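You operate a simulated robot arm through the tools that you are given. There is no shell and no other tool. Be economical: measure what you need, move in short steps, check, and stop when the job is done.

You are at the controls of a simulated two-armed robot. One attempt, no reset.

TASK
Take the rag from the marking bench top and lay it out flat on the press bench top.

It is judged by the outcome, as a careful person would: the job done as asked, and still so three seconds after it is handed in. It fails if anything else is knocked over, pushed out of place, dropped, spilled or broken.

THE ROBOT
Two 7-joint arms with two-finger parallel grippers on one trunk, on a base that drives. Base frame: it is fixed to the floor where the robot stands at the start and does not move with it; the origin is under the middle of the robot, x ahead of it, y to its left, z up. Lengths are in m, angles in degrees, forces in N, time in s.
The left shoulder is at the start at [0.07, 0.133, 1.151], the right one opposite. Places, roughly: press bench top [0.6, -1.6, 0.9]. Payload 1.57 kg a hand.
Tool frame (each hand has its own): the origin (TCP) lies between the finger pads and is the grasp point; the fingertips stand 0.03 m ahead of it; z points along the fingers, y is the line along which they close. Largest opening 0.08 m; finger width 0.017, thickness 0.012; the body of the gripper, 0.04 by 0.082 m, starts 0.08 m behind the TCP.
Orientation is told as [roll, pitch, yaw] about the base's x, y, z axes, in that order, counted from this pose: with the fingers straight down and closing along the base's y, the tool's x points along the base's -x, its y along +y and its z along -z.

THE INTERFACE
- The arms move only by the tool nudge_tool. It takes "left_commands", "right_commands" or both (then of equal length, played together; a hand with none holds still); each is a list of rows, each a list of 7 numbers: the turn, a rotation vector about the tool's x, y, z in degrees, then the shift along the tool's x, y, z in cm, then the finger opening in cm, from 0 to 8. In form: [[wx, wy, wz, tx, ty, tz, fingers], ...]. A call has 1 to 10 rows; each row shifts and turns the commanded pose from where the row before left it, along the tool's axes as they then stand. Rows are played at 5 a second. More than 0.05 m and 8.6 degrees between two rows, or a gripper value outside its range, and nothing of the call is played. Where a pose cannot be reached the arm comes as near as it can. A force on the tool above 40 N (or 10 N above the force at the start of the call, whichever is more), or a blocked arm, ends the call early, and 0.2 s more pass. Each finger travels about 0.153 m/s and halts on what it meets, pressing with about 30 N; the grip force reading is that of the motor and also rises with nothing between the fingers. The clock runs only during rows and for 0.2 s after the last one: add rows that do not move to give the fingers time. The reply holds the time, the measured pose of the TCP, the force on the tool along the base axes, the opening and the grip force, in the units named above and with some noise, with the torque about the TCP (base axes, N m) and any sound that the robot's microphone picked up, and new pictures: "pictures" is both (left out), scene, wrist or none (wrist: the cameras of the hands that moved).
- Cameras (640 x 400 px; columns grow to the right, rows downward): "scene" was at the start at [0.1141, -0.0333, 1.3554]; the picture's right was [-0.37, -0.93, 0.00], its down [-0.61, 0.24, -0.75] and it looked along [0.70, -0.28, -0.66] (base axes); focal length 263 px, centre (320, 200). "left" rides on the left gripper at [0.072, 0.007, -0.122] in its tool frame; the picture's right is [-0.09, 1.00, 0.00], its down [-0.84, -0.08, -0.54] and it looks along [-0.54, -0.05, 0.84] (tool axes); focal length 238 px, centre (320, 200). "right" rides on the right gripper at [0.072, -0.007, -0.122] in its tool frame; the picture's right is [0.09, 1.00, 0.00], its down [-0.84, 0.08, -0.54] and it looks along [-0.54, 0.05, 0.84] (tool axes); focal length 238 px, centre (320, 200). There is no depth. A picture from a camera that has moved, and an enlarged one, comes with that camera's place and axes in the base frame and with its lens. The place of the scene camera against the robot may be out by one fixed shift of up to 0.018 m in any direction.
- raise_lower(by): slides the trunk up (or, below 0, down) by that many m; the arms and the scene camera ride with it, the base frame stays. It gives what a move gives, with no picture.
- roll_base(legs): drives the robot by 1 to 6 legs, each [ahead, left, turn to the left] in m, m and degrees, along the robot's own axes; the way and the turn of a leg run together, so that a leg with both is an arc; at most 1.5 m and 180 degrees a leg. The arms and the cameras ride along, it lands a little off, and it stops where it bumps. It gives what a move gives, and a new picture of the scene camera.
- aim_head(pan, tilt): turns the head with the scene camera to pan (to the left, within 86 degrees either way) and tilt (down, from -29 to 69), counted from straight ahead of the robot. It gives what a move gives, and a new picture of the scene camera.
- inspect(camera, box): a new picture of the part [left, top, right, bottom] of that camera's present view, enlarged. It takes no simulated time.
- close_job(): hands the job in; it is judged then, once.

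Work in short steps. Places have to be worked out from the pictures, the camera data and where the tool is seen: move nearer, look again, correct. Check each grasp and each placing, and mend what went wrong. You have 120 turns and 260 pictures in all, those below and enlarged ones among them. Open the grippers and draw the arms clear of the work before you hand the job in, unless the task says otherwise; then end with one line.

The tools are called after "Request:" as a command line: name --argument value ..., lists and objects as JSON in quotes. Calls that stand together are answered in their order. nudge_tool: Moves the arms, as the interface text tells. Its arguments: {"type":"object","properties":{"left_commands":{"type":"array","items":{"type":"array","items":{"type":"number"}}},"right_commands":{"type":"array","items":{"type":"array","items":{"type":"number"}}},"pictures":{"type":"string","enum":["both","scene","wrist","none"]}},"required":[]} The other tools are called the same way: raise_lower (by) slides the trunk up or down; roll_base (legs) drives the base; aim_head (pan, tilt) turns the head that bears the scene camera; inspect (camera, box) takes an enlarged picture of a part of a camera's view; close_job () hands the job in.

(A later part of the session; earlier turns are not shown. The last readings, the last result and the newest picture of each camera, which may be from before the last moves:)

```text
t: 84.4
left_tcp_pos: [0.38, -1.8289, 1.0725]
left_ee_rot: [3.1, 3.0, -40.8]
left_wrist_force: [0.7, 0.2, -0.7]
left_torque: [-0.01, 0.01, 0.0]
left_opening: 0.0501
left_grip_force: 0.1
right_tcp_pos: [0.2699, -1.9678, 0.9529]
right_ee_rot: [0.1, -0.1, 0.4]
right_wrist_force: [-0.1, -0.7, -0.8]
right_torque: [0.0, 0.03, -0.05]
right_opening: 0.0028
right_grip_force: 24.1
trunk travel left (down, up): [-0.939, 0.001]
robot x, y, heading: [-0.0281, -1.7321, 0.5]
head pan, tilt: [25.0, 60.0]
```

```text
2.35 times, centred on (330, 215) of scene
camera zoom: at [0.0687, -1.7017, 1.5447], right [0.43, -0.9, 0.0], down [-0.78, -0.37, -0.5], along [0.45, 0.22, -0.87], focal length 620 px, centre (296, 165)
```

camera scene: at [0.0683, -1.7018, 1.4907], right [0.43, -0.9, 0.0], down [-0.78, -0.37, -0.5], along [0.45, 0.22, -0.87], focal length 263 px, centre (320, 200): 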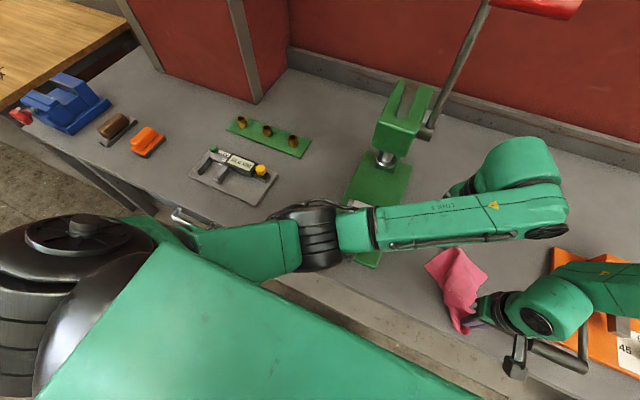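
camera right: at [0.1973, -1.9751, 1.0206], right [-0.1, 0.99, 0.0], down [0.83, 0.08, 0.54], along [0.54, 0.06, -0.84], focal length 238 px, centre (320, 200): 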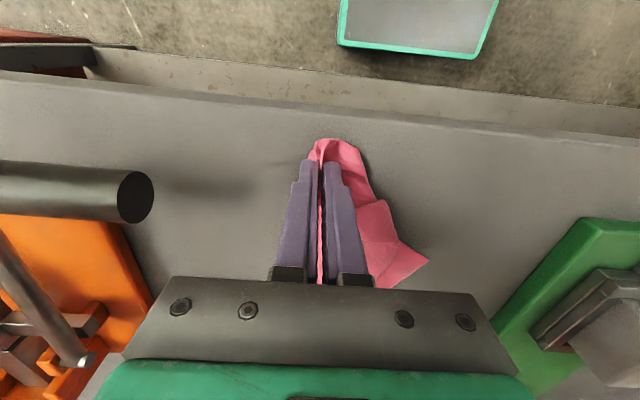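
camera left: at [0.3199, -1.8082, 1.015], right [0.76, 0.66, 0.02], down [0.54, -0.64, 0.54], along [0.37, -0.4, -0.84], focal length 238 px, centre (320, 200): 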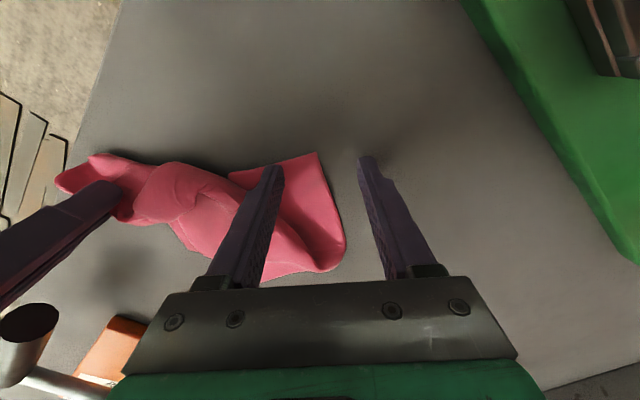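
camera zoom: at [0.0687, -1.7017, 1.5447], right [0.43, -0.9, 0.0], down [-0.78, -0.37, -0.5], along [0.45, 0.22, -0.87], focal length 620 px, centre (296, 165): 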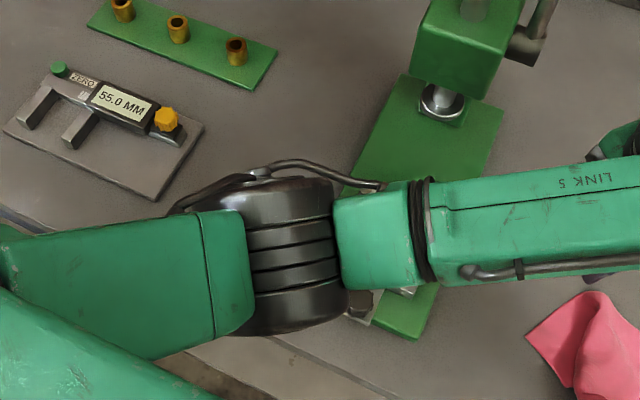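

Press looks unmoved. I lift the left hand further and back it off toward its own side, small steps.

Request:
nudge_tool --left_commands '[[0, 0, 0, 0, 0, -2, 5], [0, 0, 0, 0, 0, -2, 5], [0, 0, 0, 0, 0, -2, 5], [0, 0, 0, 0, 0, -2, 5], [0, 0, 0, 0, 0, 0, 5]]' --right_commands '[[0, 0, 0, 0, 0, -3, 0], [0, 0, 0, 0, 0, -4, 0], [0, 0, 0, 0, 0, -4, 0], [0, 0, 0, 0, 0, -4, 0], [0, 0, 0, 0, 0, 0, 0]]' --pictures "scene"

```text
t: 85.6
left_tcp_pos: [0.3789, -1.8368, 1.1532]
left_ee_rot: [2.9, 3.0, -40.8]
left_wrist_force: [0.4, -0.4, 0.3]
left_torque: [0.01, 0.0, 0.01]
left_opening: 0.05
left_grip_force: 0.0
right_tcp_pos: [0.268, -1.966, 1.1027]
right_ee_rot: [0.2, 0.0, 0.4]
right_wrist_force: [-1.0, -0.1, -0.2]
right_torque: [0.03, 0.02, -0.01]
right_opening: 0.0026
right_grip_force: 24.3
trunk travel left (down, up): [-0.939, 0.001]
robot x, y, heading: [-0.025, -1.7267, 0.5]
head pan, tilt: [25.0, 60.0]
camera scene: at [0.0688, -1.7014, 1.5446], right [0.43, -0.9, 0.0], down [-0.78, -0.37, -0.5], along [0.45, 0.22, -0.87], focal length 263 px, centre (320, 200)
```

scene: 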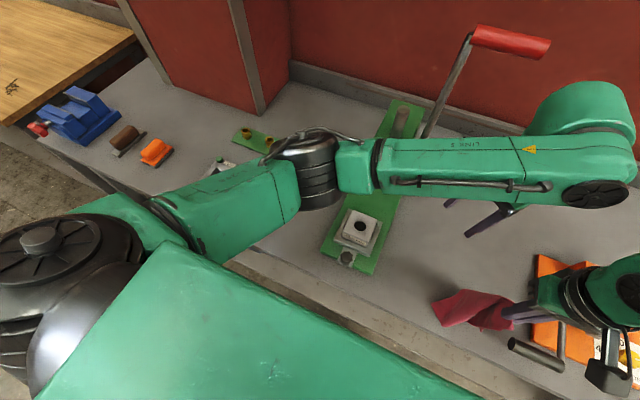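

Everything is clear and the press sits as before. I push the right hand 15 cm forward, then back the base 15 cm so the left elbow stays in front of the bench for the next attempt.

Request:
nudge_tool --right_commands '[[0, 0, 0, -3, 0, 0, 0], [0, 0, 0, -3, 0, 0, 0], [0, 0, 0, -3, 0, 0, 0], [0, 0, 0, -3, 0, 0, 0], [0, 0, 0, -3, 0, 0, 0], [0, 0, 0, 0, 0, 0, 0]]' --pictures "none"

Request:
roll_base --legs '[[-0.15, 0, -0.5]]'

Request:
aim_head --pan -15 --tilt 50

```text
t: 87.0
left_tcp_pos: [0.3799, -1.8368, 1.1537]
left_ee_rot: [3.1, 3.0, -40.9]
left_wrist_force: [0.3, 0.0, -0.3]
left_torque: [0.02, -0.03, 0.02]
left_opening: 0.0499
left_grip_force: 0.1
right_tcp_pos: [0.4191, -1.9683, 1.1027]
right_ee_rot: [0.2, 0.0, 0.5]
right_wrist_force: [0.4, 0.6, -0.5]
right_torque: [-0.01, -0.01, -0.03]
right_opening: 0.0026
right_grip_force: 24.3
trunk travel left (down, up): [-0.939, 0.001]
robot x, y, heading: [-0.0255, -1.7279, 0.4]
head pan, tilt: [25.0, 60.0]
```

```text
t: 88.3
left_tcp_pos: [0.2337, -1.8423, 1.1529]
left_ee_rot: [3.0, 3.0, -41.5]
left_wrist_force: [0.3, -0.8, 0.0]
left_torque: [0.02, 0.03, 0.04]
left_opening: 0.0499
left_grip_force: 0.1
right_tcp_pos: [0.272, -1.9722, 1.1005]
right_ee_rot: [0.1, 0.1, -0.2]
right_wrist_force: [0.4, -0.5, -0.3]
right_torque: [0.0, 0.03, -0.01]
right_opening: 0.0024
right_grip_force: 23.3
trunk travel left (down, up): [-0.939, 0.001]
robot x, y, heading: [-0.173, -1.7301, -0.6]
head pan, tilt: [25.0, 60.0]
camera scene: at [-0.0745, -1.7035, 1.5443], right [0.42, -0.91, 0.0], down [-0.79, -0.36, -0.5], along [0.45, 0.21, -0.87], focal length 263 px, centre (320, 200)
```

scene: 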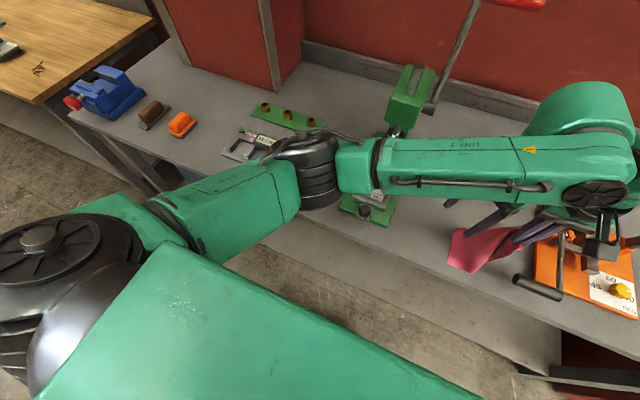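

```text
t: 89.4
left_tcp_pos: [0.2305, -1.8434, 1.1545]
left_ee_rot: [3.0, 3.0, -41.5]
left_wrist_force: [0.0, -0.9, -0.2]
left_torque: [0.0, -0.03, -0.01]
left_opening: 0.0498
left_grip_force: 0.0
right_tcp_pos: [0.2696, -1.9733, 1.1027]
right_ee_rot: [0.1, -0.1, -0.2]
right_wrist_force: [-0.1, 1.2, 0.5]
right_torque: [-0.01, 0.0, 0.0]
right_opening: 0.0025
right_grip_force: 24.0
trunk travel left (down, up): [-0.939, 0.001]
robot x, y, heading: [-0.1743, -1.7304, -0.1]
head pan, tilt: [-15.0, 50.0]
camera scene: at [-0.0647, -1.7513, 1.5572], right [-0.26, -0.97, 0.0], down [-0.74, 0.2, -0.64], along [0.62, -0.17, -0.77], focal length 263 px, centre (320, 200)
```

scene: 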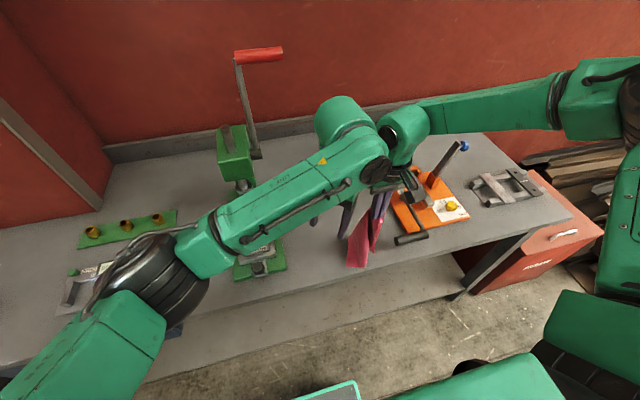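

I move the left aside and square it up, then lower the right hand so the rag settles on the bench.

Request:
nudge_tool --left_commands '[[0.3, -4.2, 4, 2.5, 2.5, 0, 5], [0, 0, 0, 2, 2, 0, 5], [0, 0, 0, 1, 2, 0, 5], [0, 0, 0, 0, 0, 0, 5], [0, 0, 0, 0, 0, 0, 5], [0, 0, 0, 0, 0, 0, 5], [0, 0, 0, 0, 0, 0, 5], [0, 0, 0, 0, 0, 0, 5]]' --right_commands '[[0, 0, 0, -2.5, -0.5, 0, 0], [0, 0, 0, -2.5, -0.5, 1, 0], [0, 0, 0, -2, 0, 3.5, 0], [0, 0, 0, 0, 0, 3.5, 0], [0, 0, 0, 1, 0, 3.5, 0], [0, 0, 0, 1.5, 0, 3.5, 0], [0, 0, 0, 2, 0, 3.5, 0], [0, 0, 0, 2, 0, 0.8, 0]]'

```text
t: 91.2
left_tcp_pos: [0.2354, -1.756, 1.1575]
left_ee_rot: [2.5, -1.0, -45.7]
left_wrist_force: [0.7, -0.6, 0.1]
left_torque: [0.0, -0.03, 0.01]
left_opening: 0.05
left_grip_force: 0.1
right_tcp_pos: [0.2237, -2.0, 0.9649]
right_ee_rot: [0.0, -0.1, -0.2]
right_wrist_force: [-0.1, 0.6, 0.4]
right_torque: [-0.01, -0.02, -0.03]
right_opening: 0.0028
right_grip_force: 23.7
right hand out of reach, approached as far as the arm can: row 3, 4, 5, 6, 7
trunk travel left (down, up): [-0.939, 0.001]
robot x, y, heading: [-0.1745, -1.7309, 0.1]
head pan, tilt: [-15.0, 50.0]
camera scene: at [-0.0659, -1.7518, 1.5573], right [-0.26, -0.97, 0.0], down [-0.74, 0.2, -0.64], along [0.62, -0.17, -0.77], focal length 263 px, centre (320, 200)
camera right: at [0.1521, -2.0071, 1.0861], right [-0.09, 1.0, 0.0], down [0.84, 0.07, 0.54], along [0.54, 0.05, -0.84], focal length 238 px, centre (320, 200)
camera left: at [0.1828, -1.7037, 1.2794], right [0.78, 0.63, 0.05], down [0.5, -0.66, 0.55], along [0.38, -0.4, -0.83], focal length 238 px, centre (320, 200)
```

scene: 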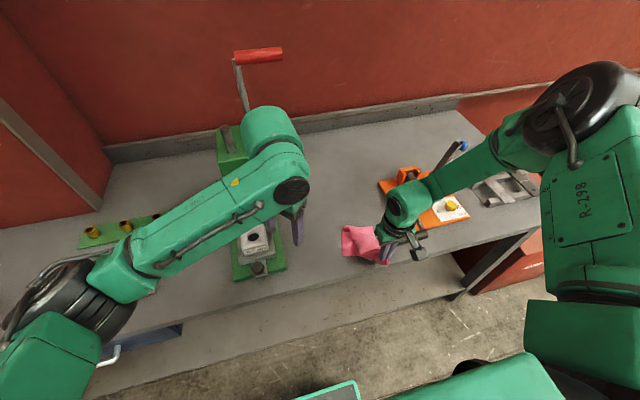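
right: 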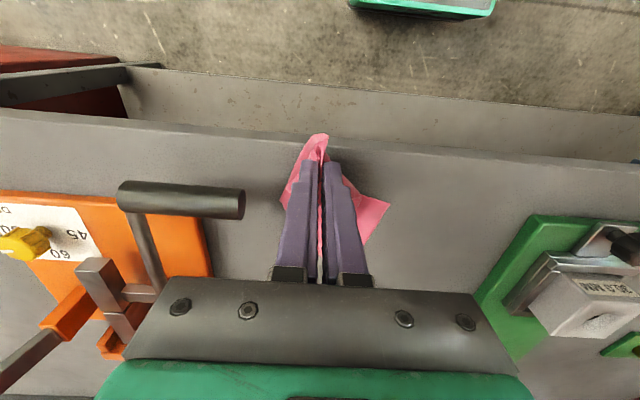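
left: 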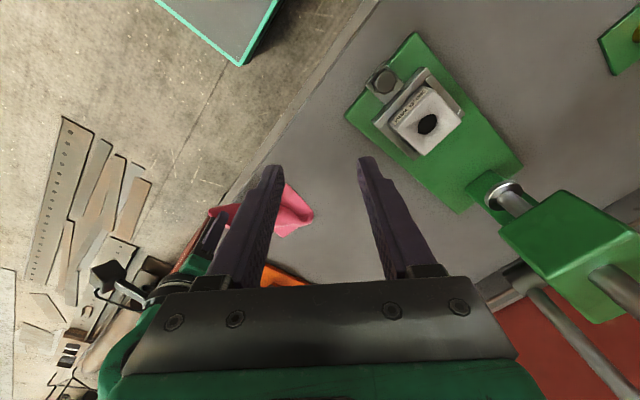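

I check the press block and the rag closely.

Request:
inspect --camera "scene" --box '[200, 180, 330, 290]'

Request:
inspect --camera "scene" --box '[310, 190, 450, 290]'

```text
3.64 times, centred on (265, 235) of scene
camera zoom: at [-0.0659, -1.7518, 1.5573], right [-0.26, -0.97, 0.0], down [-0.74, 0.2, -0.64], along [0.62, -0.17, -0.77], focal length 957 px, centre (520, 73)
```

zoom: 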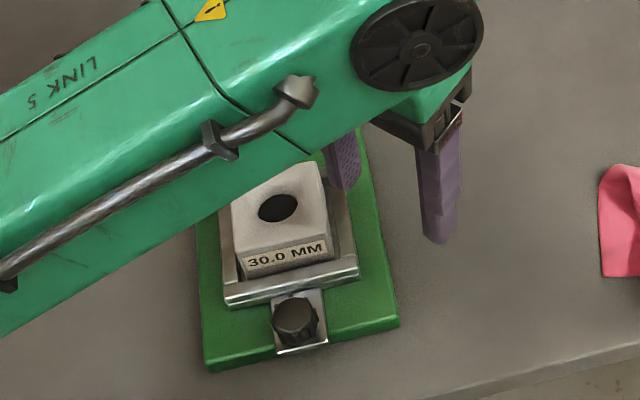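

```text
4.00 times, centred on (380, 240) of scene
camera zoom: at [-0.0659, -1.7518, 1.5573], right [-0.26, -0.97, 0.0], down [-0.74, 0.2, -0.64], along [0.62, -0.17, -0.77], focal length 1053 px, centre (80, 40)
```

zoom: 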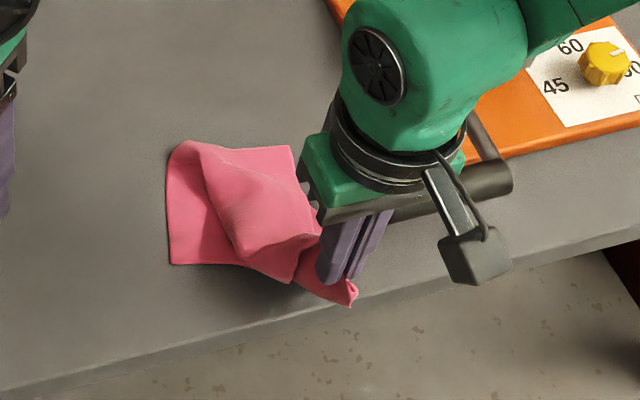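

The press is undisturbed, and a clean single-layer corner shows at about (0.285,-1.914). I ease the right hand back 2 cm, and bring the left over that corner, level.

Request:
nudge_tool --left_commands '[[2.5, 1, 0, -3.3, -1.6, 0, 5], [0, 0, 0, -3.3, -1.6, 2, 5], [0, 0, 0, -3.3, -1.6, 4, 5], [0, 0, 0, -3.3, -1.6, 3, 5], [0, 0, 0, -2, -1, 4, 5], [0, 0, 0, 0, 0, 3, 5], [0, 0, 0, 0, 0, 0, 5]]' --right_commands '[[0, 0, 0, 1, 0.7, 0, 0], [0, 0, 0, 1, 0, 0, 0], [0, 0, 0, 0, 0, 0, 0], [0, 0, 0, 0, 0, 0, 0], [0, 0, 0, 0, 0, 0, 0], [0, 0, 0, 0, 0, 0, 0], [0, 0, 0, 0, 0, 0, 0]]'

```text
refused: row 3 steps farther than a row can; nothing moved
```

Request:
nudge_tool --left_commands '[[2.5, 1, 0, -3.3, -1.6, 0, 5], [0, 0, 0, -3.3, -1.6, 2, 5], [0, 0, 0, -3.3, -1.6, 3, 5], [0, 0, 0, -3.3, -1.6, 3, 5], [0, 0, 0, -2, -1, 4, 5], [0, 0, 0, 0, 0, 4, 5], [0, 0, 0, 0, 0, 0, 5]]' --right_commands '[[0, 0, 0, 1, 0.7, 0, 0], [0, 0, 0, 1, 0, 0, 0], [0, 0, 0, 0, 0, 0, 0], [0, 0, 0, 0, 0, 0, 0], [0, 0, 0, 0, 0, 0, 0], [0, 0, 0, 0, 0, 0, 0], [0, 0, 0, 0, 0, 0, 0]]'

```text
t: 92.8
left_tcp_pos: [0.2675, -1.8888, 0.9949]
left_ee_rot: [0.3, -0.1, -45.6]
left_wrist_force: [0.3, -1.1, 0.0]
left_torque: [0.01, 0.04, -0.01]
left_opening: 0.0499
left_grip_force: 0.0
left hand out of reach, approached as far as the arm can: row 5, 6
right_tcp_pos: [0.2058, -1.9929, 0.9635]
right_ee_rot: [0.2, -0.1, -0.2]
right_wrist_force: [0.3, -0.2, 0.6]
right_torque: [0.01, -0.02, -0.01]
right_opening: 0.0026
right_grip_force: 24.0
trunk travel left (down, up): [-0.939, 0.001]
robot x, y, heading: [-0.178, -1.7309, -0.2]
head pan, tilt: [-15.0, 50.0]
camera scene: at [-0.0652, -1.7533, 1.5572], right [-0.26, -0.97, 0.0], down [-0.74, 0.2, -0.64], along [0.62, -0.17, -0.77], focal length 263 px, centre (320, 200)
camera right: at [0.1331, -2.0003, 1.0853], right [-0.09, 1.0, 0.0], down [0.84, 0.07, 0.54], along [0.54, 0.05, -0.84], focal length 238 px, centre (320, 200)
camera left: at [0.2217, -1.8336, 1.1177], right [0.78, 0.63, 0.0], down [0.53, -0.65, 0.54], along [0.34, -0.42, -0.84], focal length 238 px, centre (320, 200)
```

scene: 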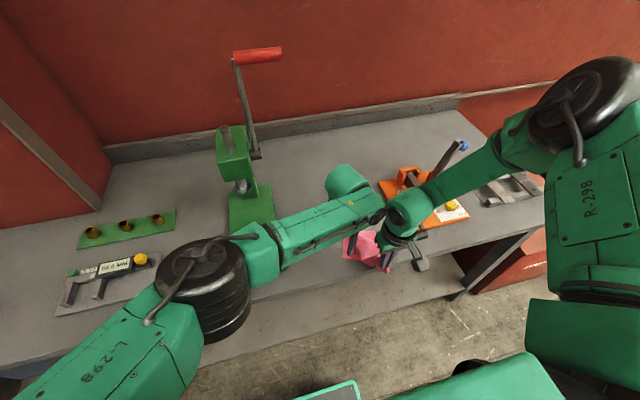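
right: 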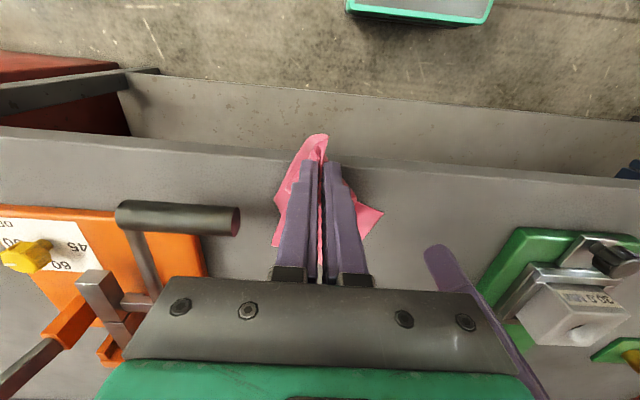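
left: 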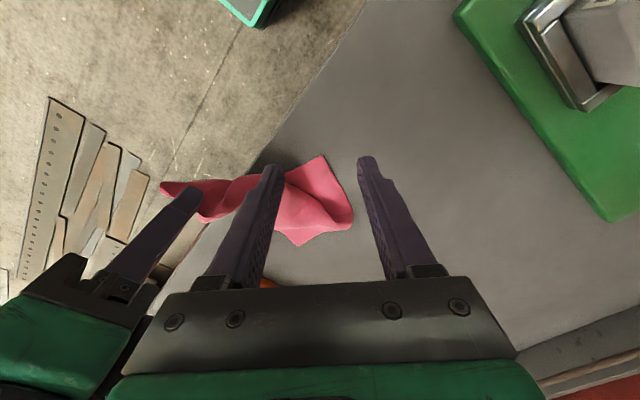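

The left arm is at its inboard limit here. I lift both hands, shift the base right 7 cm, lower the trunk 8 cm, and re-settle the rag a little further in.

Request:
nudge_tool --left_commands '[[0, 0, 0, 1, 0.5, -4, 5], [0, 0, 0, 3, 2, -3, 5], [0, 0, 0, 3, 2, -3, 5], [0, 0, 0, 3, 2, 0, 5], [0, 0, 0, 0, 0, 0, 5], [0, 0, 0, 0, 0, 0, 5], [0, 0, 0, 0, 0, 0, 5]]' --right_commands '[[0, 0, 0, 0, 0, -3, 0], [0, 0, 0, 0, 0, -3, 0], [0, 0, 0, -1, 1, -3, 0], [0, 0, 0, -3, 1, -3, 0], [0, 0, 0, -3, 1.5, -3, 0], [0, 0, 0, -3, 2, 0, 0], [0, 0, 0, -2, 2, 0, 0]]' --pictures "none"

Request:
roll_base --legs '[[0, -0.08, 0.2]]'

Request:
raise_lower --by -0.08

```text
t: 94.4
left_tcp_pos: [0.2455, -1.7691, 1.0958]
left_ee_rot: [0.1, 0.0, -45.6]
left_wrist_force: [0.2, 0.4, 0.7]
left_torque: [-0.03, -0.01, 0.02]
left_opening: 0.0497
left_grip_force: 0.1
right_tcp_pos: [0.3268, -1.9173, 1.1157]
right_ee_rot: [0.1, 0.0, -0.1]
right_wrist_force: [0.2, 0.1, -0.1]
right_torque: [0.02, 0.01, 0.0]
right_opening: 0.0026
right_grip_force: 24.0
trunk travel left (down, up): [-0.939, 0.001]
robot x, y, heading: [-0.1767, -1.7279, -0.2]
head pan, tilt: [-15.0, 50.0]
```

```text
t: 95.5
left_tcp_pos: [0.2449, -1.8424, 1.0967]
left_ee_rot: [-0.1, -0.4, -45.5]
left_wrist_force: [0.3, 0.1, 0.1]
left_torque: [-0.05, 0.0, 0.0]
left_opening: 0.05
left_grip_force: 0.1
right_tcp_pos: [0.3252, -1.9891, 1.1173]
right_ee_rot: [-0.3, 0.0, 0.1]
right_wrist_force: [0.4, 1.0, -0.1]
right_torque: [-0.06, -0.02, -0.02]
right_opening: 0.0025
right_grip_force: 23.9
trunk travel left (down, up): [-0.939, 0.001]
robot x, y, heading: [-0.1736, -1.8098, 0.0]
head pan, tilt: [-15.0, 50.0]
camera scene: at [-0.0651, -1.8211, 1.5574], right [-0.26, -0.97, 0.01], down [-0.74, 0.19, -0.64], along [0.62, -0.17, -0.76], focal length 263 px, centre (320, 200)
```

scene: 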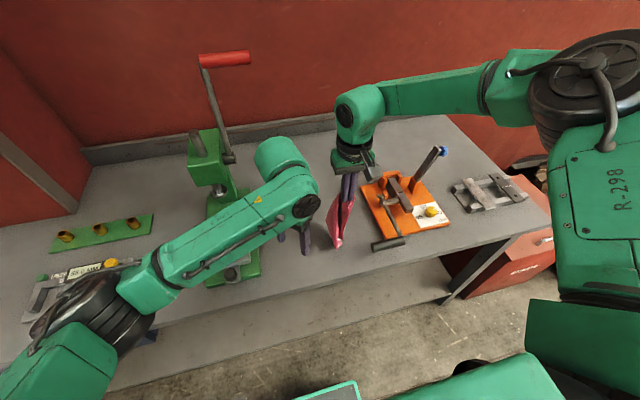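

```text
t: 96.7
left_tcp_pos: [0.2457, -1.8468, 1.0167]
left_ee_rot: [0.2, -0.1, -45.5]
left_wrist_force: [-0.2, 0.0, -0.2]
left_torque: [-0.01, -0.01, -0.03]
left_opening: 0.0501
left_grip_force: 0.0
right_tcp_pos: [0.3253, -1.9958, 1.0375]
right_ee_rot: [0.0, -0.1, 0.2]
right_wrist_force: [-0.6, 0.2, 0.4]
right_torque: [0.0, 0.02, -0.01]
right_opening: 0.0027
right_grip_force: 24.3
trunk travel left (down, up): [-0.859, 0.081]
robot x, y, heading: [-0.175, -1.8042, -0.2]
head pan, tilt: [-15.0, 50.0]
```

Now I bring the right hand slightly left, and lower it while drawing back.

Request:
nudge_tool --right_commands '[[0, 0, 0, 0, 1.5, 0, 0], [0, 0, 0, 1, 1.5, 1, 0], [0, 0, 0, 2, 0, 2, 0], [0, 0, 0, 2, 0, 3, 0], [0, 0, 0, 2, 0, 3, 0], [0, 0, 0, 1, 0, 3, 0], [0, 0, 0, 0, 0, 0, 0]]'

Request:
inspect --camera "scene" --box '[260, 170, 440, 300]'

```text
t: 98.2
left_tcp_pos: [0.2462, -1.8472, 1.0152]
left_ee_rot: [0.2, 0.0, -45.5]
left_wrist_force: [-0.5, 0.3, -0.2]
left_torque: [0.01, -0.01, -0.02]
left_opening: 0.05
left_grip_force: 0.0
right_tcp_pos: [0.2361, -1.9812, 0.9348]
right_ee_rot: [0.1, 0.0, 0.1]
right_wrist_force: [0.6, -0.1, -0.6]
right_torque: [0.0, -0.02, 0.0]
right_opening: 0.0027
right_grip_force: 24.3
right hand out of reach, approached as far as the arm can: row 2, 5, 6
trunk travel left (down, up): [-0.859, 0.081]
robot x, y, heading: [-0.1746, -1.8071, 0.1]
head pan, tilt: [-15.0, 50.0]
camera scene: at [-0.0645, -1.831, 1.4772], right [-0.26, -0.97, 0.0], down [-0.74, 0.2, -0.64], along [0.62, -0.17, -0.77], focal length 263 px, centre (320, 200)
camera right: at [0.1628, -1.9872, 1.0557], right [-0.09, 1.0, 0.0], down [0.84, 0.08, 0.54], along [0.54, 0.05, -0.84], focal length 238 px, centre (320, 200)
```

scene: 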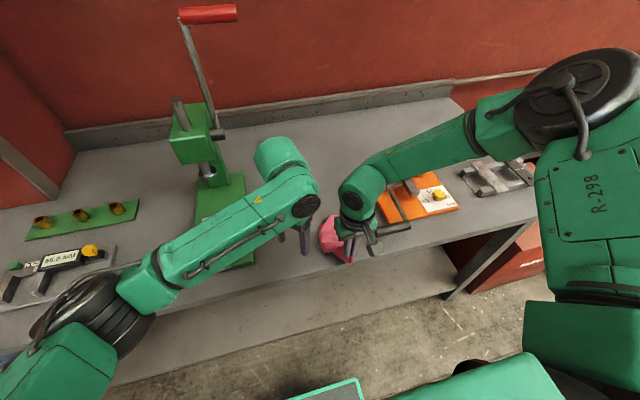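
right: 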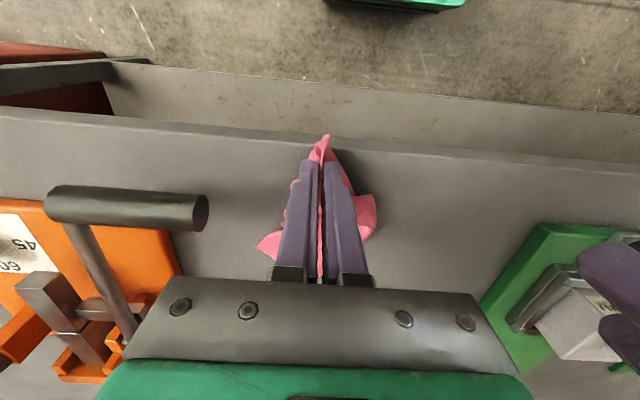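

```text
3.08 times, centred on (350, 235) of scene
camera zoom: at [-0.0645, -1.831, 1.4772], right [-0.26, -0.97, 0.0], down [-0.74, 0.2, -0.64], along [0.62, -0.17, -0.77], focal length 810 px, centre (228, 92)
```

zoom: 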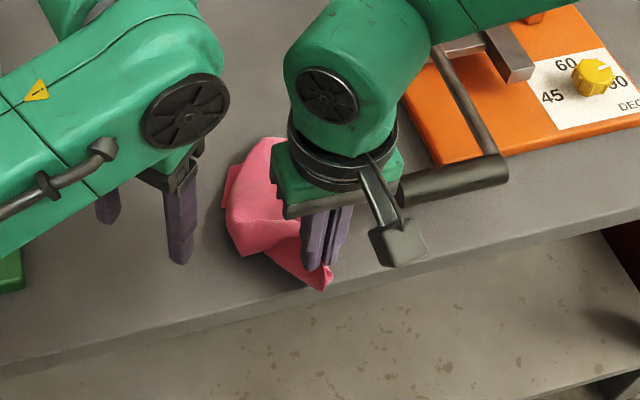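

The rag bunches under the hand here, and space is tight. I'll lift it, back away to open floor, and take the second corner in the air where nothing is in the way.

Request:
nudge_tool --left_commands '[[0, 0, 0, 2, 2, -2, 8], [0, 0, 0, 2, 2, -2, 8], [0, 0, 0, 0, 0, 0, 8], [0, 0, 0, 0, 0, 0, 8], [0, 0, 0, 0, 0, 0, 8]]' --right_commands '[[0, 0, 0, -1, 0, -4, 0], [0, 0, 0, -2, 0, -4, 0], [0, 0, 0, -2, 0, -4, 0], [0, 0, 0, -2, 0, -4, 0], [0, 0, 0, -2, 0, -4, 0]]' --pictures "none"

Request:
raise_lower --by 0.08

Request:
roll_base --legs '[[-0.38, 0, 0]]'

```text
t: 99.5
left_tcp_pos: [0.2468, -1.7914, 1.0553]
left_ee_rot: [0.2, 0.0, -45.4]
left_wrist_force: [-0.2, 0.2, -0.3]
left_torque: [-0.01, 0.0, 0.0]
left_opening: 0.0801
left_grip_force: 0.0
right_tcp_pos: [0.3209, -1.982, 1.1352]
right_ee_rot: [0.1, -0.1, 0.2]
right_wrist_force: [0.3, -0.3, -0.1]
right_torque: [-0.04, -0.01, -0.03]
right_opening: 0.0025
right_grip_force: 24.0
trunk travel left (down, up): [-0.859, 0.081]
robot x, y, heading: [-0.1757, -1.8123, 0.1]
head pan, tilt: [-15.0, 50.0]
```

```text
t: 100.6
left_tcp_pos: [0.2462, -1.791, 1.1338]
left_ee_rot: [0.2, 0.0, -45.5]
left_wrist_force: [0.0, -0.2, 0.7]
left_torque: [0.01, 0.02, -0.01]
left_opening: 0.08
left_grip_force: 0.1
right_tcp_pos: [0.322, -1.9834, 1.2139]
right_ee_rot: [0.1, -0.1, 0.0]
right_wrist_force: [-1.1, -0.3, 0.3]
right_torque: [0.05, 0.03, -0.01]
right_opening: 0.0026
right_grip_force: 23.7
trunk travel left (down, up): [-0.939, 0.001]
robot x, y, heading: [-0.1747, -1.8107, -0.1]
head pan, tilt: [-15.0, 50.0]
```

```text
t: 103.0
left_tcp_pos: [-0.1328, -1.7911, 1.134]
left_ee_rot: [0.1, 0.0, -45.3]
left_wrist_force: [-1.0, -0.1, -1.0]
left_torque: [0.01, 0.03, 0.02]
left_opening: 0.0801
left_grip_force: 0.1
right_tcp_pos: [-0.0568, -1.9835, 1.2136]
right_ee_rot: [0.0, 0.0, 0.2]
right_wrist_force: [-0.3, -0.1, 0.1]
right_torque: [-0.01, 0.05, -0.06]
right_opening: 0.0027
right_grip_force: 23.5
trunk travel left (down, up): [-0.939, 0.001]
robot x, y, heading: [-0.5549, -1.8082, 0.1]
head pan, tilt: [-15.0, 50.0]
camera scene: at [-0.4423, -1.8314, 1.5569], right [-0.26, -0.97, 0.0], down [-0.74, 0.2, -0.64], along [0.62, -0.16, -0.77], focal length 263 px, centre (320, 200)
```

scene: 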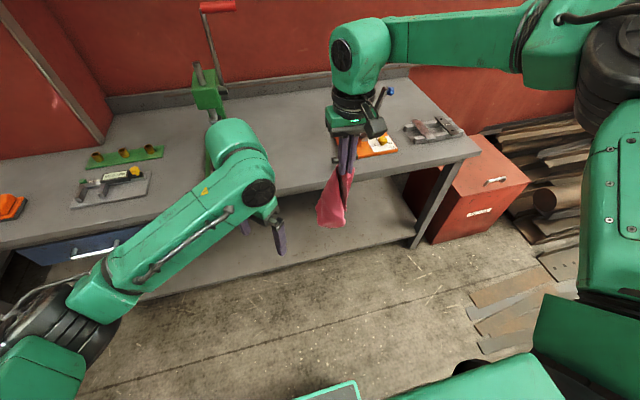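

Request:
inspect --camera "scene" --box '[280, 120, 400, 240]'

Request:
inspect --camera "right" --box '[220, 60, 440, 290]'

Request:
inspect --camera "left" --box '[0, 0, 400, 290]'

```text
3.33 times, centred on (340, 180) of scene
camera zoom: at [-0.4423, -1.8314, 1.5569], right [-0.26, -0.97, 0.0], down [-0.74, 0.2, -0.64], along [0.62, -0.16, -0.77], focal length 878 px, centre (253, 267)
```

zoom: 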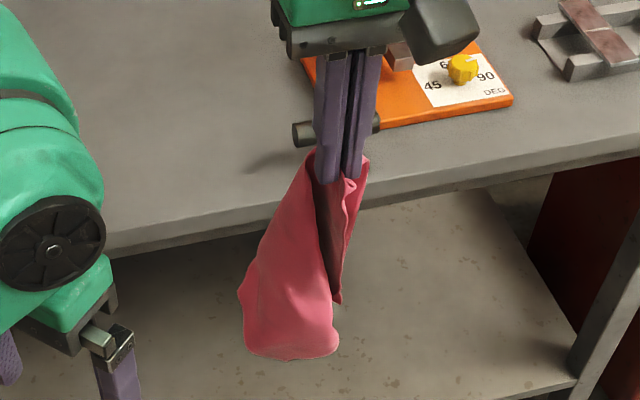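

```text
1.74 times, centred on (330, 175) of right
camera zoom: at [-0.1281, -1.9896, 1.3345], right [-0.09, 1.0, 0.0], down [0.84, 0.08, 0.54], along [0.54, 0.05, -0.84], focal length 414 px, centre (303, 244)
```

zoom: 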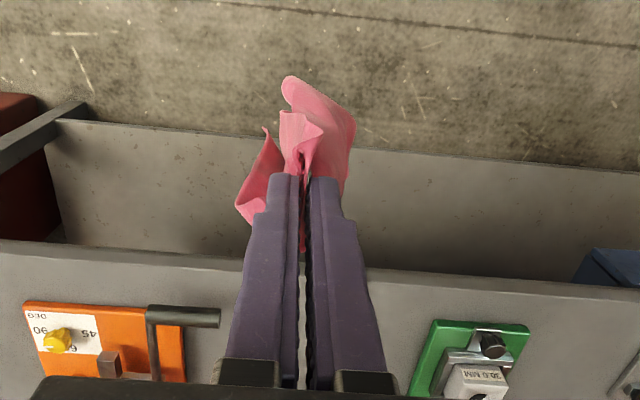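

```text
1.38 times, centred on (200, 145) of left
camera zoom: at [-0.1779, -1.7365, 1.2572], right [0.77, 0.63, 0.0], down [0.53, -0.65, 0.54], along [0.34, -0.42, -0.84], focal length 329 px, centre (486, 276)
```

zoom: 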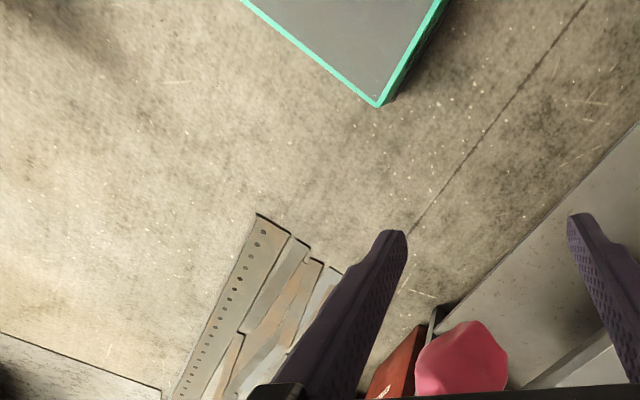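

Hanging, a corner sits right below the grip on the far side, awkward in the air. A better plan: repeat the bench lay (it showed a clean corner), but do it by backing the base and lowering the trunk, which ends in a pose where both arms reach well. First raise the left hand out of the way and drive up.

Request:
nudge_tool --left_commands '[[0, 0, 0, 0, 0, -4, 5], [0, 0, 0, 0, 0, -4, 5], [0, 0, 0, 2, 2, -3, 5], [0, 0, 0, 0, 0, 0, 5]]' --pictures "none"

Request:
roll_base --legs '[[0.5, 0, 0]]'

Request:
raise_lower --by -0.06

```text
t: 104.0
left_tcp_pos: [-0.1355, -1.7626, 1.244]
left_ee_rot: [0.2, 0.1, -45.2]
left_wrist_force: [0.2, 0.3, 0.7]
left_torque: [0.0, 0.01, 0.01]
left_opening: 0.05
left_grip_force: 0.1
right_tcp_pos: [-0.0589, -1.9824, 1.2143]
right_ee_rot: [0.1, -0.1, 0.1]
right_wrist_force: [-0.7, 0.2, -0.3]
right_torque: [0.01, -0.01, -0.02]
right_opening: 0.0027
right_grip_force: 23.8
trunk travel left (down, up): [-0.939, 0.001]
robot x, y, heading: [-0.5601, -1.8101, 0.0]
head pan, tilt: [-15.0, 50.0]
```

```text
t: 107.0
left_tcp_pos: [0.3596, -1.7632, 1.2443]
left_ee_rot: [0.3, 0.0, -45.4]
left_wrist_force: [-0.2, 0.0, 0.4]
left_torque: [0.02, -0.01, 0.0]
left_opening: 0.0501
left_grip_force: 0.1
right_tcp_pos: [0.436, -1.9831, 1.214]
right_ee_rot: [0.1, -0.2, 0.1]
right_wrist_force: [0.0, 0.0, 0.6]
right_torque: [-0.02, -0.02, 0.0]
right_opening: 0.0027
right_grip_force: 24.4
trunk travel left (down, up): [-0.939, 0.001]
robot x, y, heading: [-0.0602, -1.8096, 0.0]
head pan, tilt: [-15.0, 50.0]
camera scene: at [0.0494, -1.8309, 1.5575], right [-0.26, -0.97, 0.0], down [-0.74, 0.2, -0.64], along [0.62, -0.17, -0.77], focal length 263 px, centre (320, 200)
```

scene: 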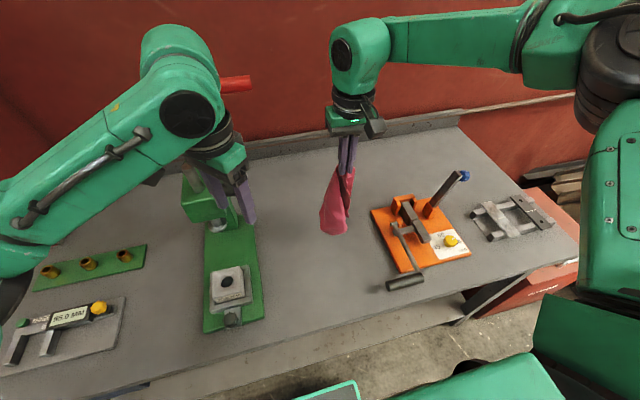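

```text
t: 108.0
left_tcp_pos: [0.3629, -1.7628, 1.1836]
left_ee_rot: [0.2, -0.1, -45.3]
left_wrist_force: [0.0, 0.1, -0.3]
left_torque: [-0.03, 0.0, 0.0]
left_opening: 0.0501
left_grip_force: 0.1
right_tcp_pos: [0.4385, -1.9816, 1.155]
right_ee_rot: [0.1, -0.1, 0.1]
right_wrist_force: [-0.2, -0.1, 0.1]
right_torque: [0.0, -0.01, 0.0]
right_opening: 0.0028
right_grip_force: 24.0
trunk travel left (down, up): [-0.879, 0.061]
robot x, y, heading: [-0.0576, -1.8099, 0.2]
head pan, tilt: [-15.0, 50.0]
```

The lowest corner should just touch. Now I alternate backing the base and lowering the trunk to lay the cloth.

Request:
roll_base --legs '[[-0.07, 0, 0]]'

Request:
raise_lower --by -0.05

Request:
roll_base --legs '[[-0.05, 0, 0]]'

Request:
raise_lower --by -0.06

Request:
roll_base --legs '[[-0.04, 0, 0]]'

Request:
raise_lower --by -0.045

Request:
inspect --camera "scene" --box '[260, 130, 440, 280]'

```text
t: 109.0
left_tcp_pos: [0.3024, -1.7621, 1.1811]
left_ee_rot: [-0.1, 0.3, -45.3]
left_wrist_force: [0.2, 0.4, -0.5]
left_torque: [-0.02, 0.04, 0.01]
left_opening: 0.05
left_grip_force: 0.1
right_tcp_pos: [0.377, -1.9836, 1.1499]
right_ee_rot: [0.1, 0.3, 0.0]
right_wrist_force: [0.7, 0.1, -0.1]
right_torque: [-0.02, 0.04, -0.02]
right_opening: 0.0026
right_grip_force: 23.9
trunk travel left (down, up): [-0.879, 0.061]
robot x, y, heading: [-0.1265, -1.8094, 0.1]
head pan, tilt: [-15.0, 50.0]
camera scene: at [-0.0062, -1.8309, 1.4961], right [-0.26, -0.97, 0.0], down [-0.74, 0.2, -0.64], along [0.62, -0.17, -0.77], focal length 263 px, centre (320, 200)
```

scene: 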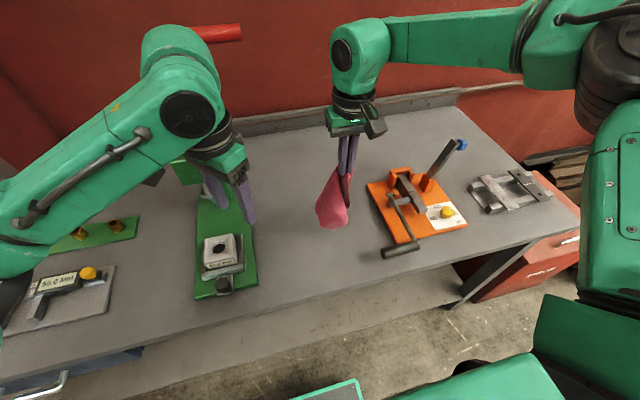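

```text
t: 109.9
left_tcp_pos: [0.2909, -1.763, 1.1335]
left_ee_rot: [0.4, -0.1, -45.3]
left_wrist_force: [-0.5, 0.0, 0.1]
left_torque: [-0.02, -0.01, 0.04]
left_opening: 0.05
left_grip_force: 0.1
right_tcp_pos: [0.3668, -1.9826, 1.1048]
right_ee_rot: [0.2, -0.3, 0.2]
right_wrist_force: [0.1, 0.5, 0.0]
right_torque: [0.0, -0.01, -0.01]
right_opening: 0.0029
right_grip_force: 23.8
trunk travel left (down, up): [-0.829, 0.111]
robot x, y, heading: [-0.1258, -1.8111, 0.2]
head pan, tilt: [-15.0, 50.0]
```

```text
t: 110.8
left_tcp_pos: [0.2511, -1.7634, 1.1304]
left_ee_rot: [-0.1, 0.4, -45.3]
left_wrist_force: [-0.1, 0.2, 0.0]
left_torque: [-0.01, 0.08, 0.01]
left_opening: 0.05
left_grip_force: 0.2
right_tcp_pos: [0.3266, -1.9836, 1.1005]
right_ee_rot: [0.1, 0.3, 0.1]
right_wrist_force: [0.8, 0.0, -1.2]
right_torque: [0.01, 0.07, -0.01]
right_opening: 0.0024
right_grip_force: 23.8
trunk travel left (down, up): [-0.829, 0.111]
robot x, y, heading: [-0.1802, -1.8085, 0.0]
head pan, tilt: [-15.0, 50.0]
camera scene: at [-0.057, -1.831, 1.4462], right [-0.26, -0.97, 0.0], down [-0.74, 0.2, -0.64], along [0.62, -0.17, -0.77], focal length 263 px, centre (320, 200)
```

scene: 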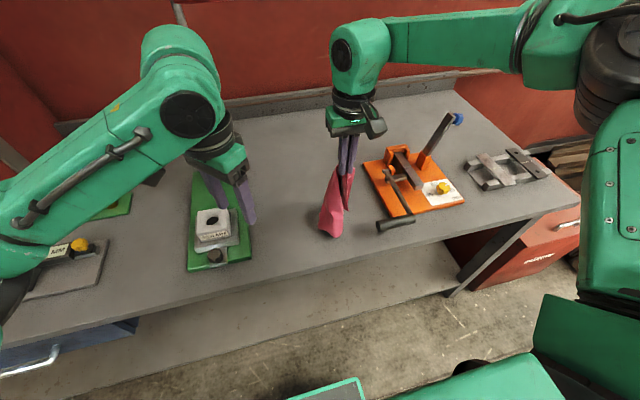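

```text
t: 111.8
left_tcp_pos: [0.2423, -1.7633, 1.0747]
left_ee_rot: [0.2, -0.1, -45.4]
left_wrist_force: [-0.7, -0.6, -0.5]
left_torque: [-0.04, 0.02, 0.0]
left_opening: 0.05
left_grip_force: 0.1
right_tcp_pos: [0.3189, -1.9824, 1.0439]
right_ee_rot: [0.1, -0.1, 0.0]
right_wrist_force: [0.5, -0.7, 0.8]
right_torque: [0.0, -0.02, -0.03]
right_opening: 0.0026
right_grip_force: 24.4
trunk travel left (down, up): [-0.769, 0.171]
robot x, y, heading: [-0.181, -1.8063, -0.3]
head pan, tilt: [-15.0, 50.0]
```

```text
t: 112.7
left_tcp_pos: [0.2091, -1.7637, 1.07]
left_ee_rot: [-0.1, 0.4, -45.3]
left_wrist_force: [0.8, -0.1, 0.2]
left_torque: [0.03, 0.04, -0.01]
left_opening: 0.0501
left_grip_force: 0.0
right_tcp_pos: [0.2859, -1.9831, 1.0409]
right_ee_rot: [0.1, 0.3, -0.1]
right_wrist_force: [-0.1, -0.1, -0.1]
right_torque: [0.02, 0.07, -0.01]
right_opening: 0.0027
right_grip_force: 24.0
trunk travel left (down, up): [-0.769, 0.171]
robot x, y, heading: [-0.2204, -1.8082, 0.3]
head pan, tilt: [-15.0, 50.0]
camera scene: at [-0.0992, -1.8311, 1.3864], right [-0.26, -0.97, 0.0], down [-0.74, 0.2, -0.64], along [0.62, -0.17, -0.77], focal length 263 px, centre (320, 200)
```

scene: 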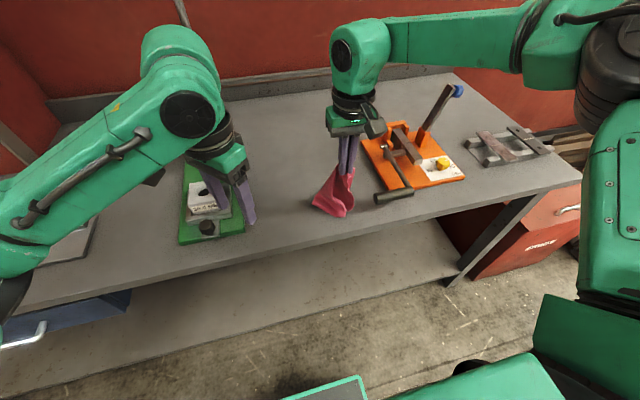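

```text
t: 113.6
left_tcp_pos: [0.2028, -1.7635, 1.0286]
left_ee_rot: [0.3, 0.0, -45.5]
left_wrist_force: [-0.4, -1.4, 0.0]
left_torque: [-0.01, -0.02, -0.02]
left_opening: 0.0502
left_grip_force: 0.1
right_tcp_pos: [0.2792, -1.9831, 0.9991]
right_ee_rot: [0.1, -0.2, 0.0]
right_wrist_force: [0.8, -0.4, 0.7]
right_torque: [-0.02, 0.0, -0.03]
right_opening: 0.0024
right_grip_force: 24.1
trunk travel left (down, up): [-0.724, 0.216]
robot x, y, heading: [-0.2166, -1.8081, -0.0]
head pan, tilt: [-15.0, 50.0]
```

```text
2.67 times, centred on (350, 205) of scene
camera zoom: at [-0.1081, -1.8308, 1.3424], right [-0.26, -0.97, 0.0], down [-0.74, 0.2, -0.64], along [0.62, -0.17, -0.77], focal length 702 px, centre (240, 187)
```

zoom: 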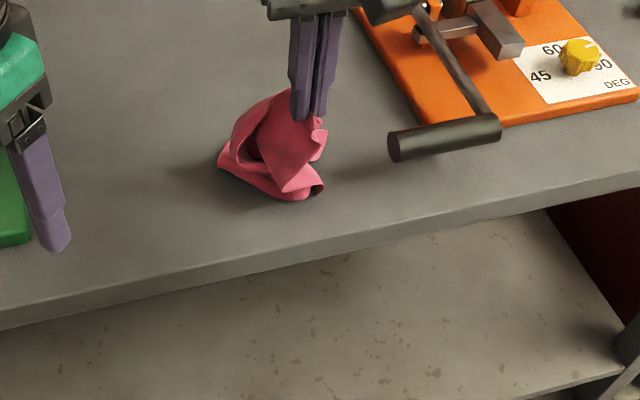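

I lower the right hand further, then bring the left over the corner that pokes out to the left (≈0.31,-1.924) and look.

Request:
nudge_tool --right_commands '[[0, 0, 0, 0, 0, 2, 0], [0, 0, 0, 0.5, 0, 2, 0], [0, 0, 0, 0.5, 0, 2, 0], [0, 0, 0, 0.5, 0, 2, 0], [0, 0, 0, 0, 0, 0, 0]]' --left_commands '[[0, 0, 0, -3, -0.5, 0, 5], [0, 0, 0, -3, -0.5, 0, 5], [0, 0, 0, -3, -0.5, 0, 5], [0, 0, 0, 0, 0, 0, 5], [0, 0, 0, 0, 0, 0, 5]]'

Request:
inspect --camera "scene" --box '[240, 130, 420, 280]'

```text
t: 114.8
left_tcp_pos: [0.2564, -1.8374, 1.029]
left_ee_rot: [0.2, -0.1, -45.3]
left_wrist_force: [-0.5, -0.2, -0.4]
left_torque: [-0.02, 0.03, 0.0]
left_opening: 0.0501
left_grip_force: 0.1
right_tcp_pos: [0.2645, -1.981, 0.9186]
right_ee_rot: [0.1, -0.1, 0.0]
right_wrist_force: [-0.5, 0.0, 0.1]
right_torque: [0.01, -0.03, -0.05]
right_opening: 0.0026
right_grip_force: 23.8
trunk travel left (down, up): [-0.724, 0.216]
robot x, y, heading: [-0.2146, -1.8102, -0.3]
head pan, tilt: [-15.0, 50.0]
camera scene: at [-0.107, -1.8307, 1.3423], right [-0.26, -0.97, 0.0], down [-0.74, 0.2, -0.64], along [0.62, -0.17, -0.77], focal length 263 px, centre (320, 200)
camera right: at [0.1929, -1.9888, 1.0402], right [-0.09, 1.0, 0.0], down [0.84, 0.08, 0.54], along [0.54, 0.05, -0.84], focal length 238 px, centre (320, 200)
camera left: at [0.2103, -1.7822, 1.1522], right [0.77, 0.63, 0.0], down [0.53, -0.65, 0.54], along [0.35, -0.42, -0.84], focal length 238 px, centre (320, 200)
```

scene: 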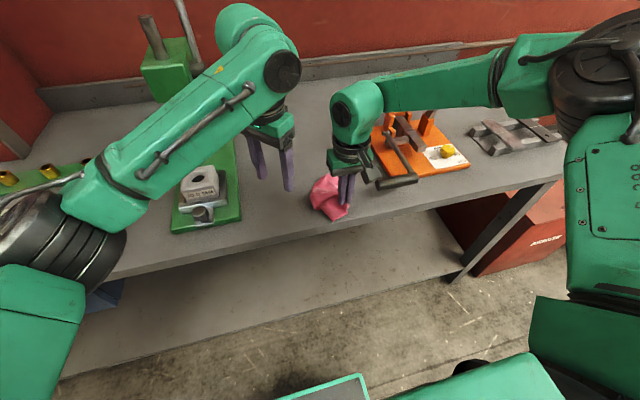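
right: 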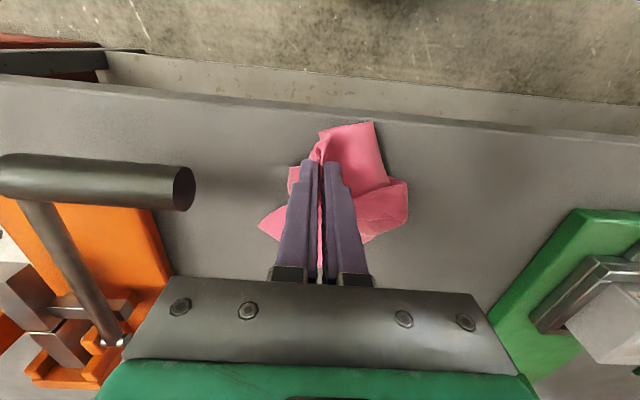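
left: 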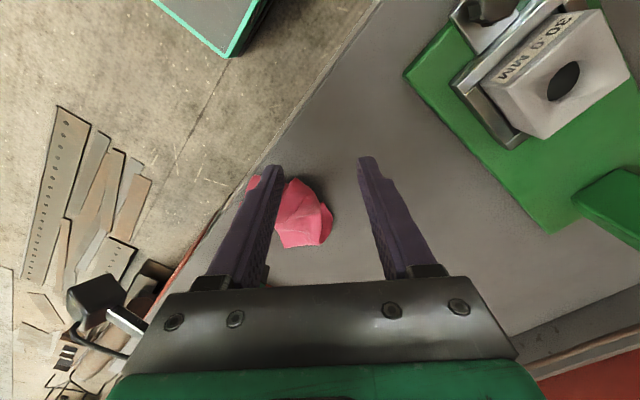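

```text
2.67 times, centred on (330, 205) of scene
camera zoom: at [-0.107, -1.8307, 1.3423], right [-0.26, -0.97, 0.0], down [-0.74, 0.2, -0.64], along [0.62, -0.17, -0.77], focal length 702 px, centre (293, 187)
```

zoom: 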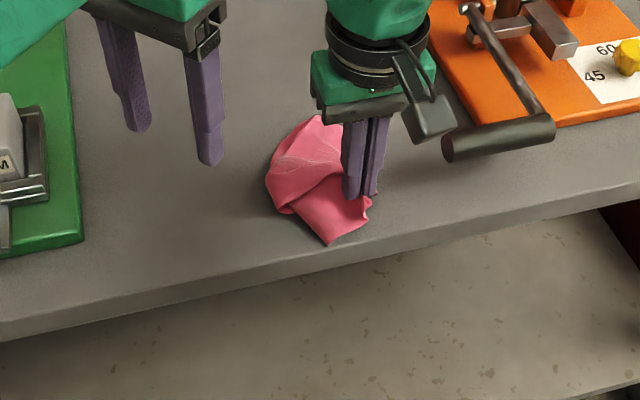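

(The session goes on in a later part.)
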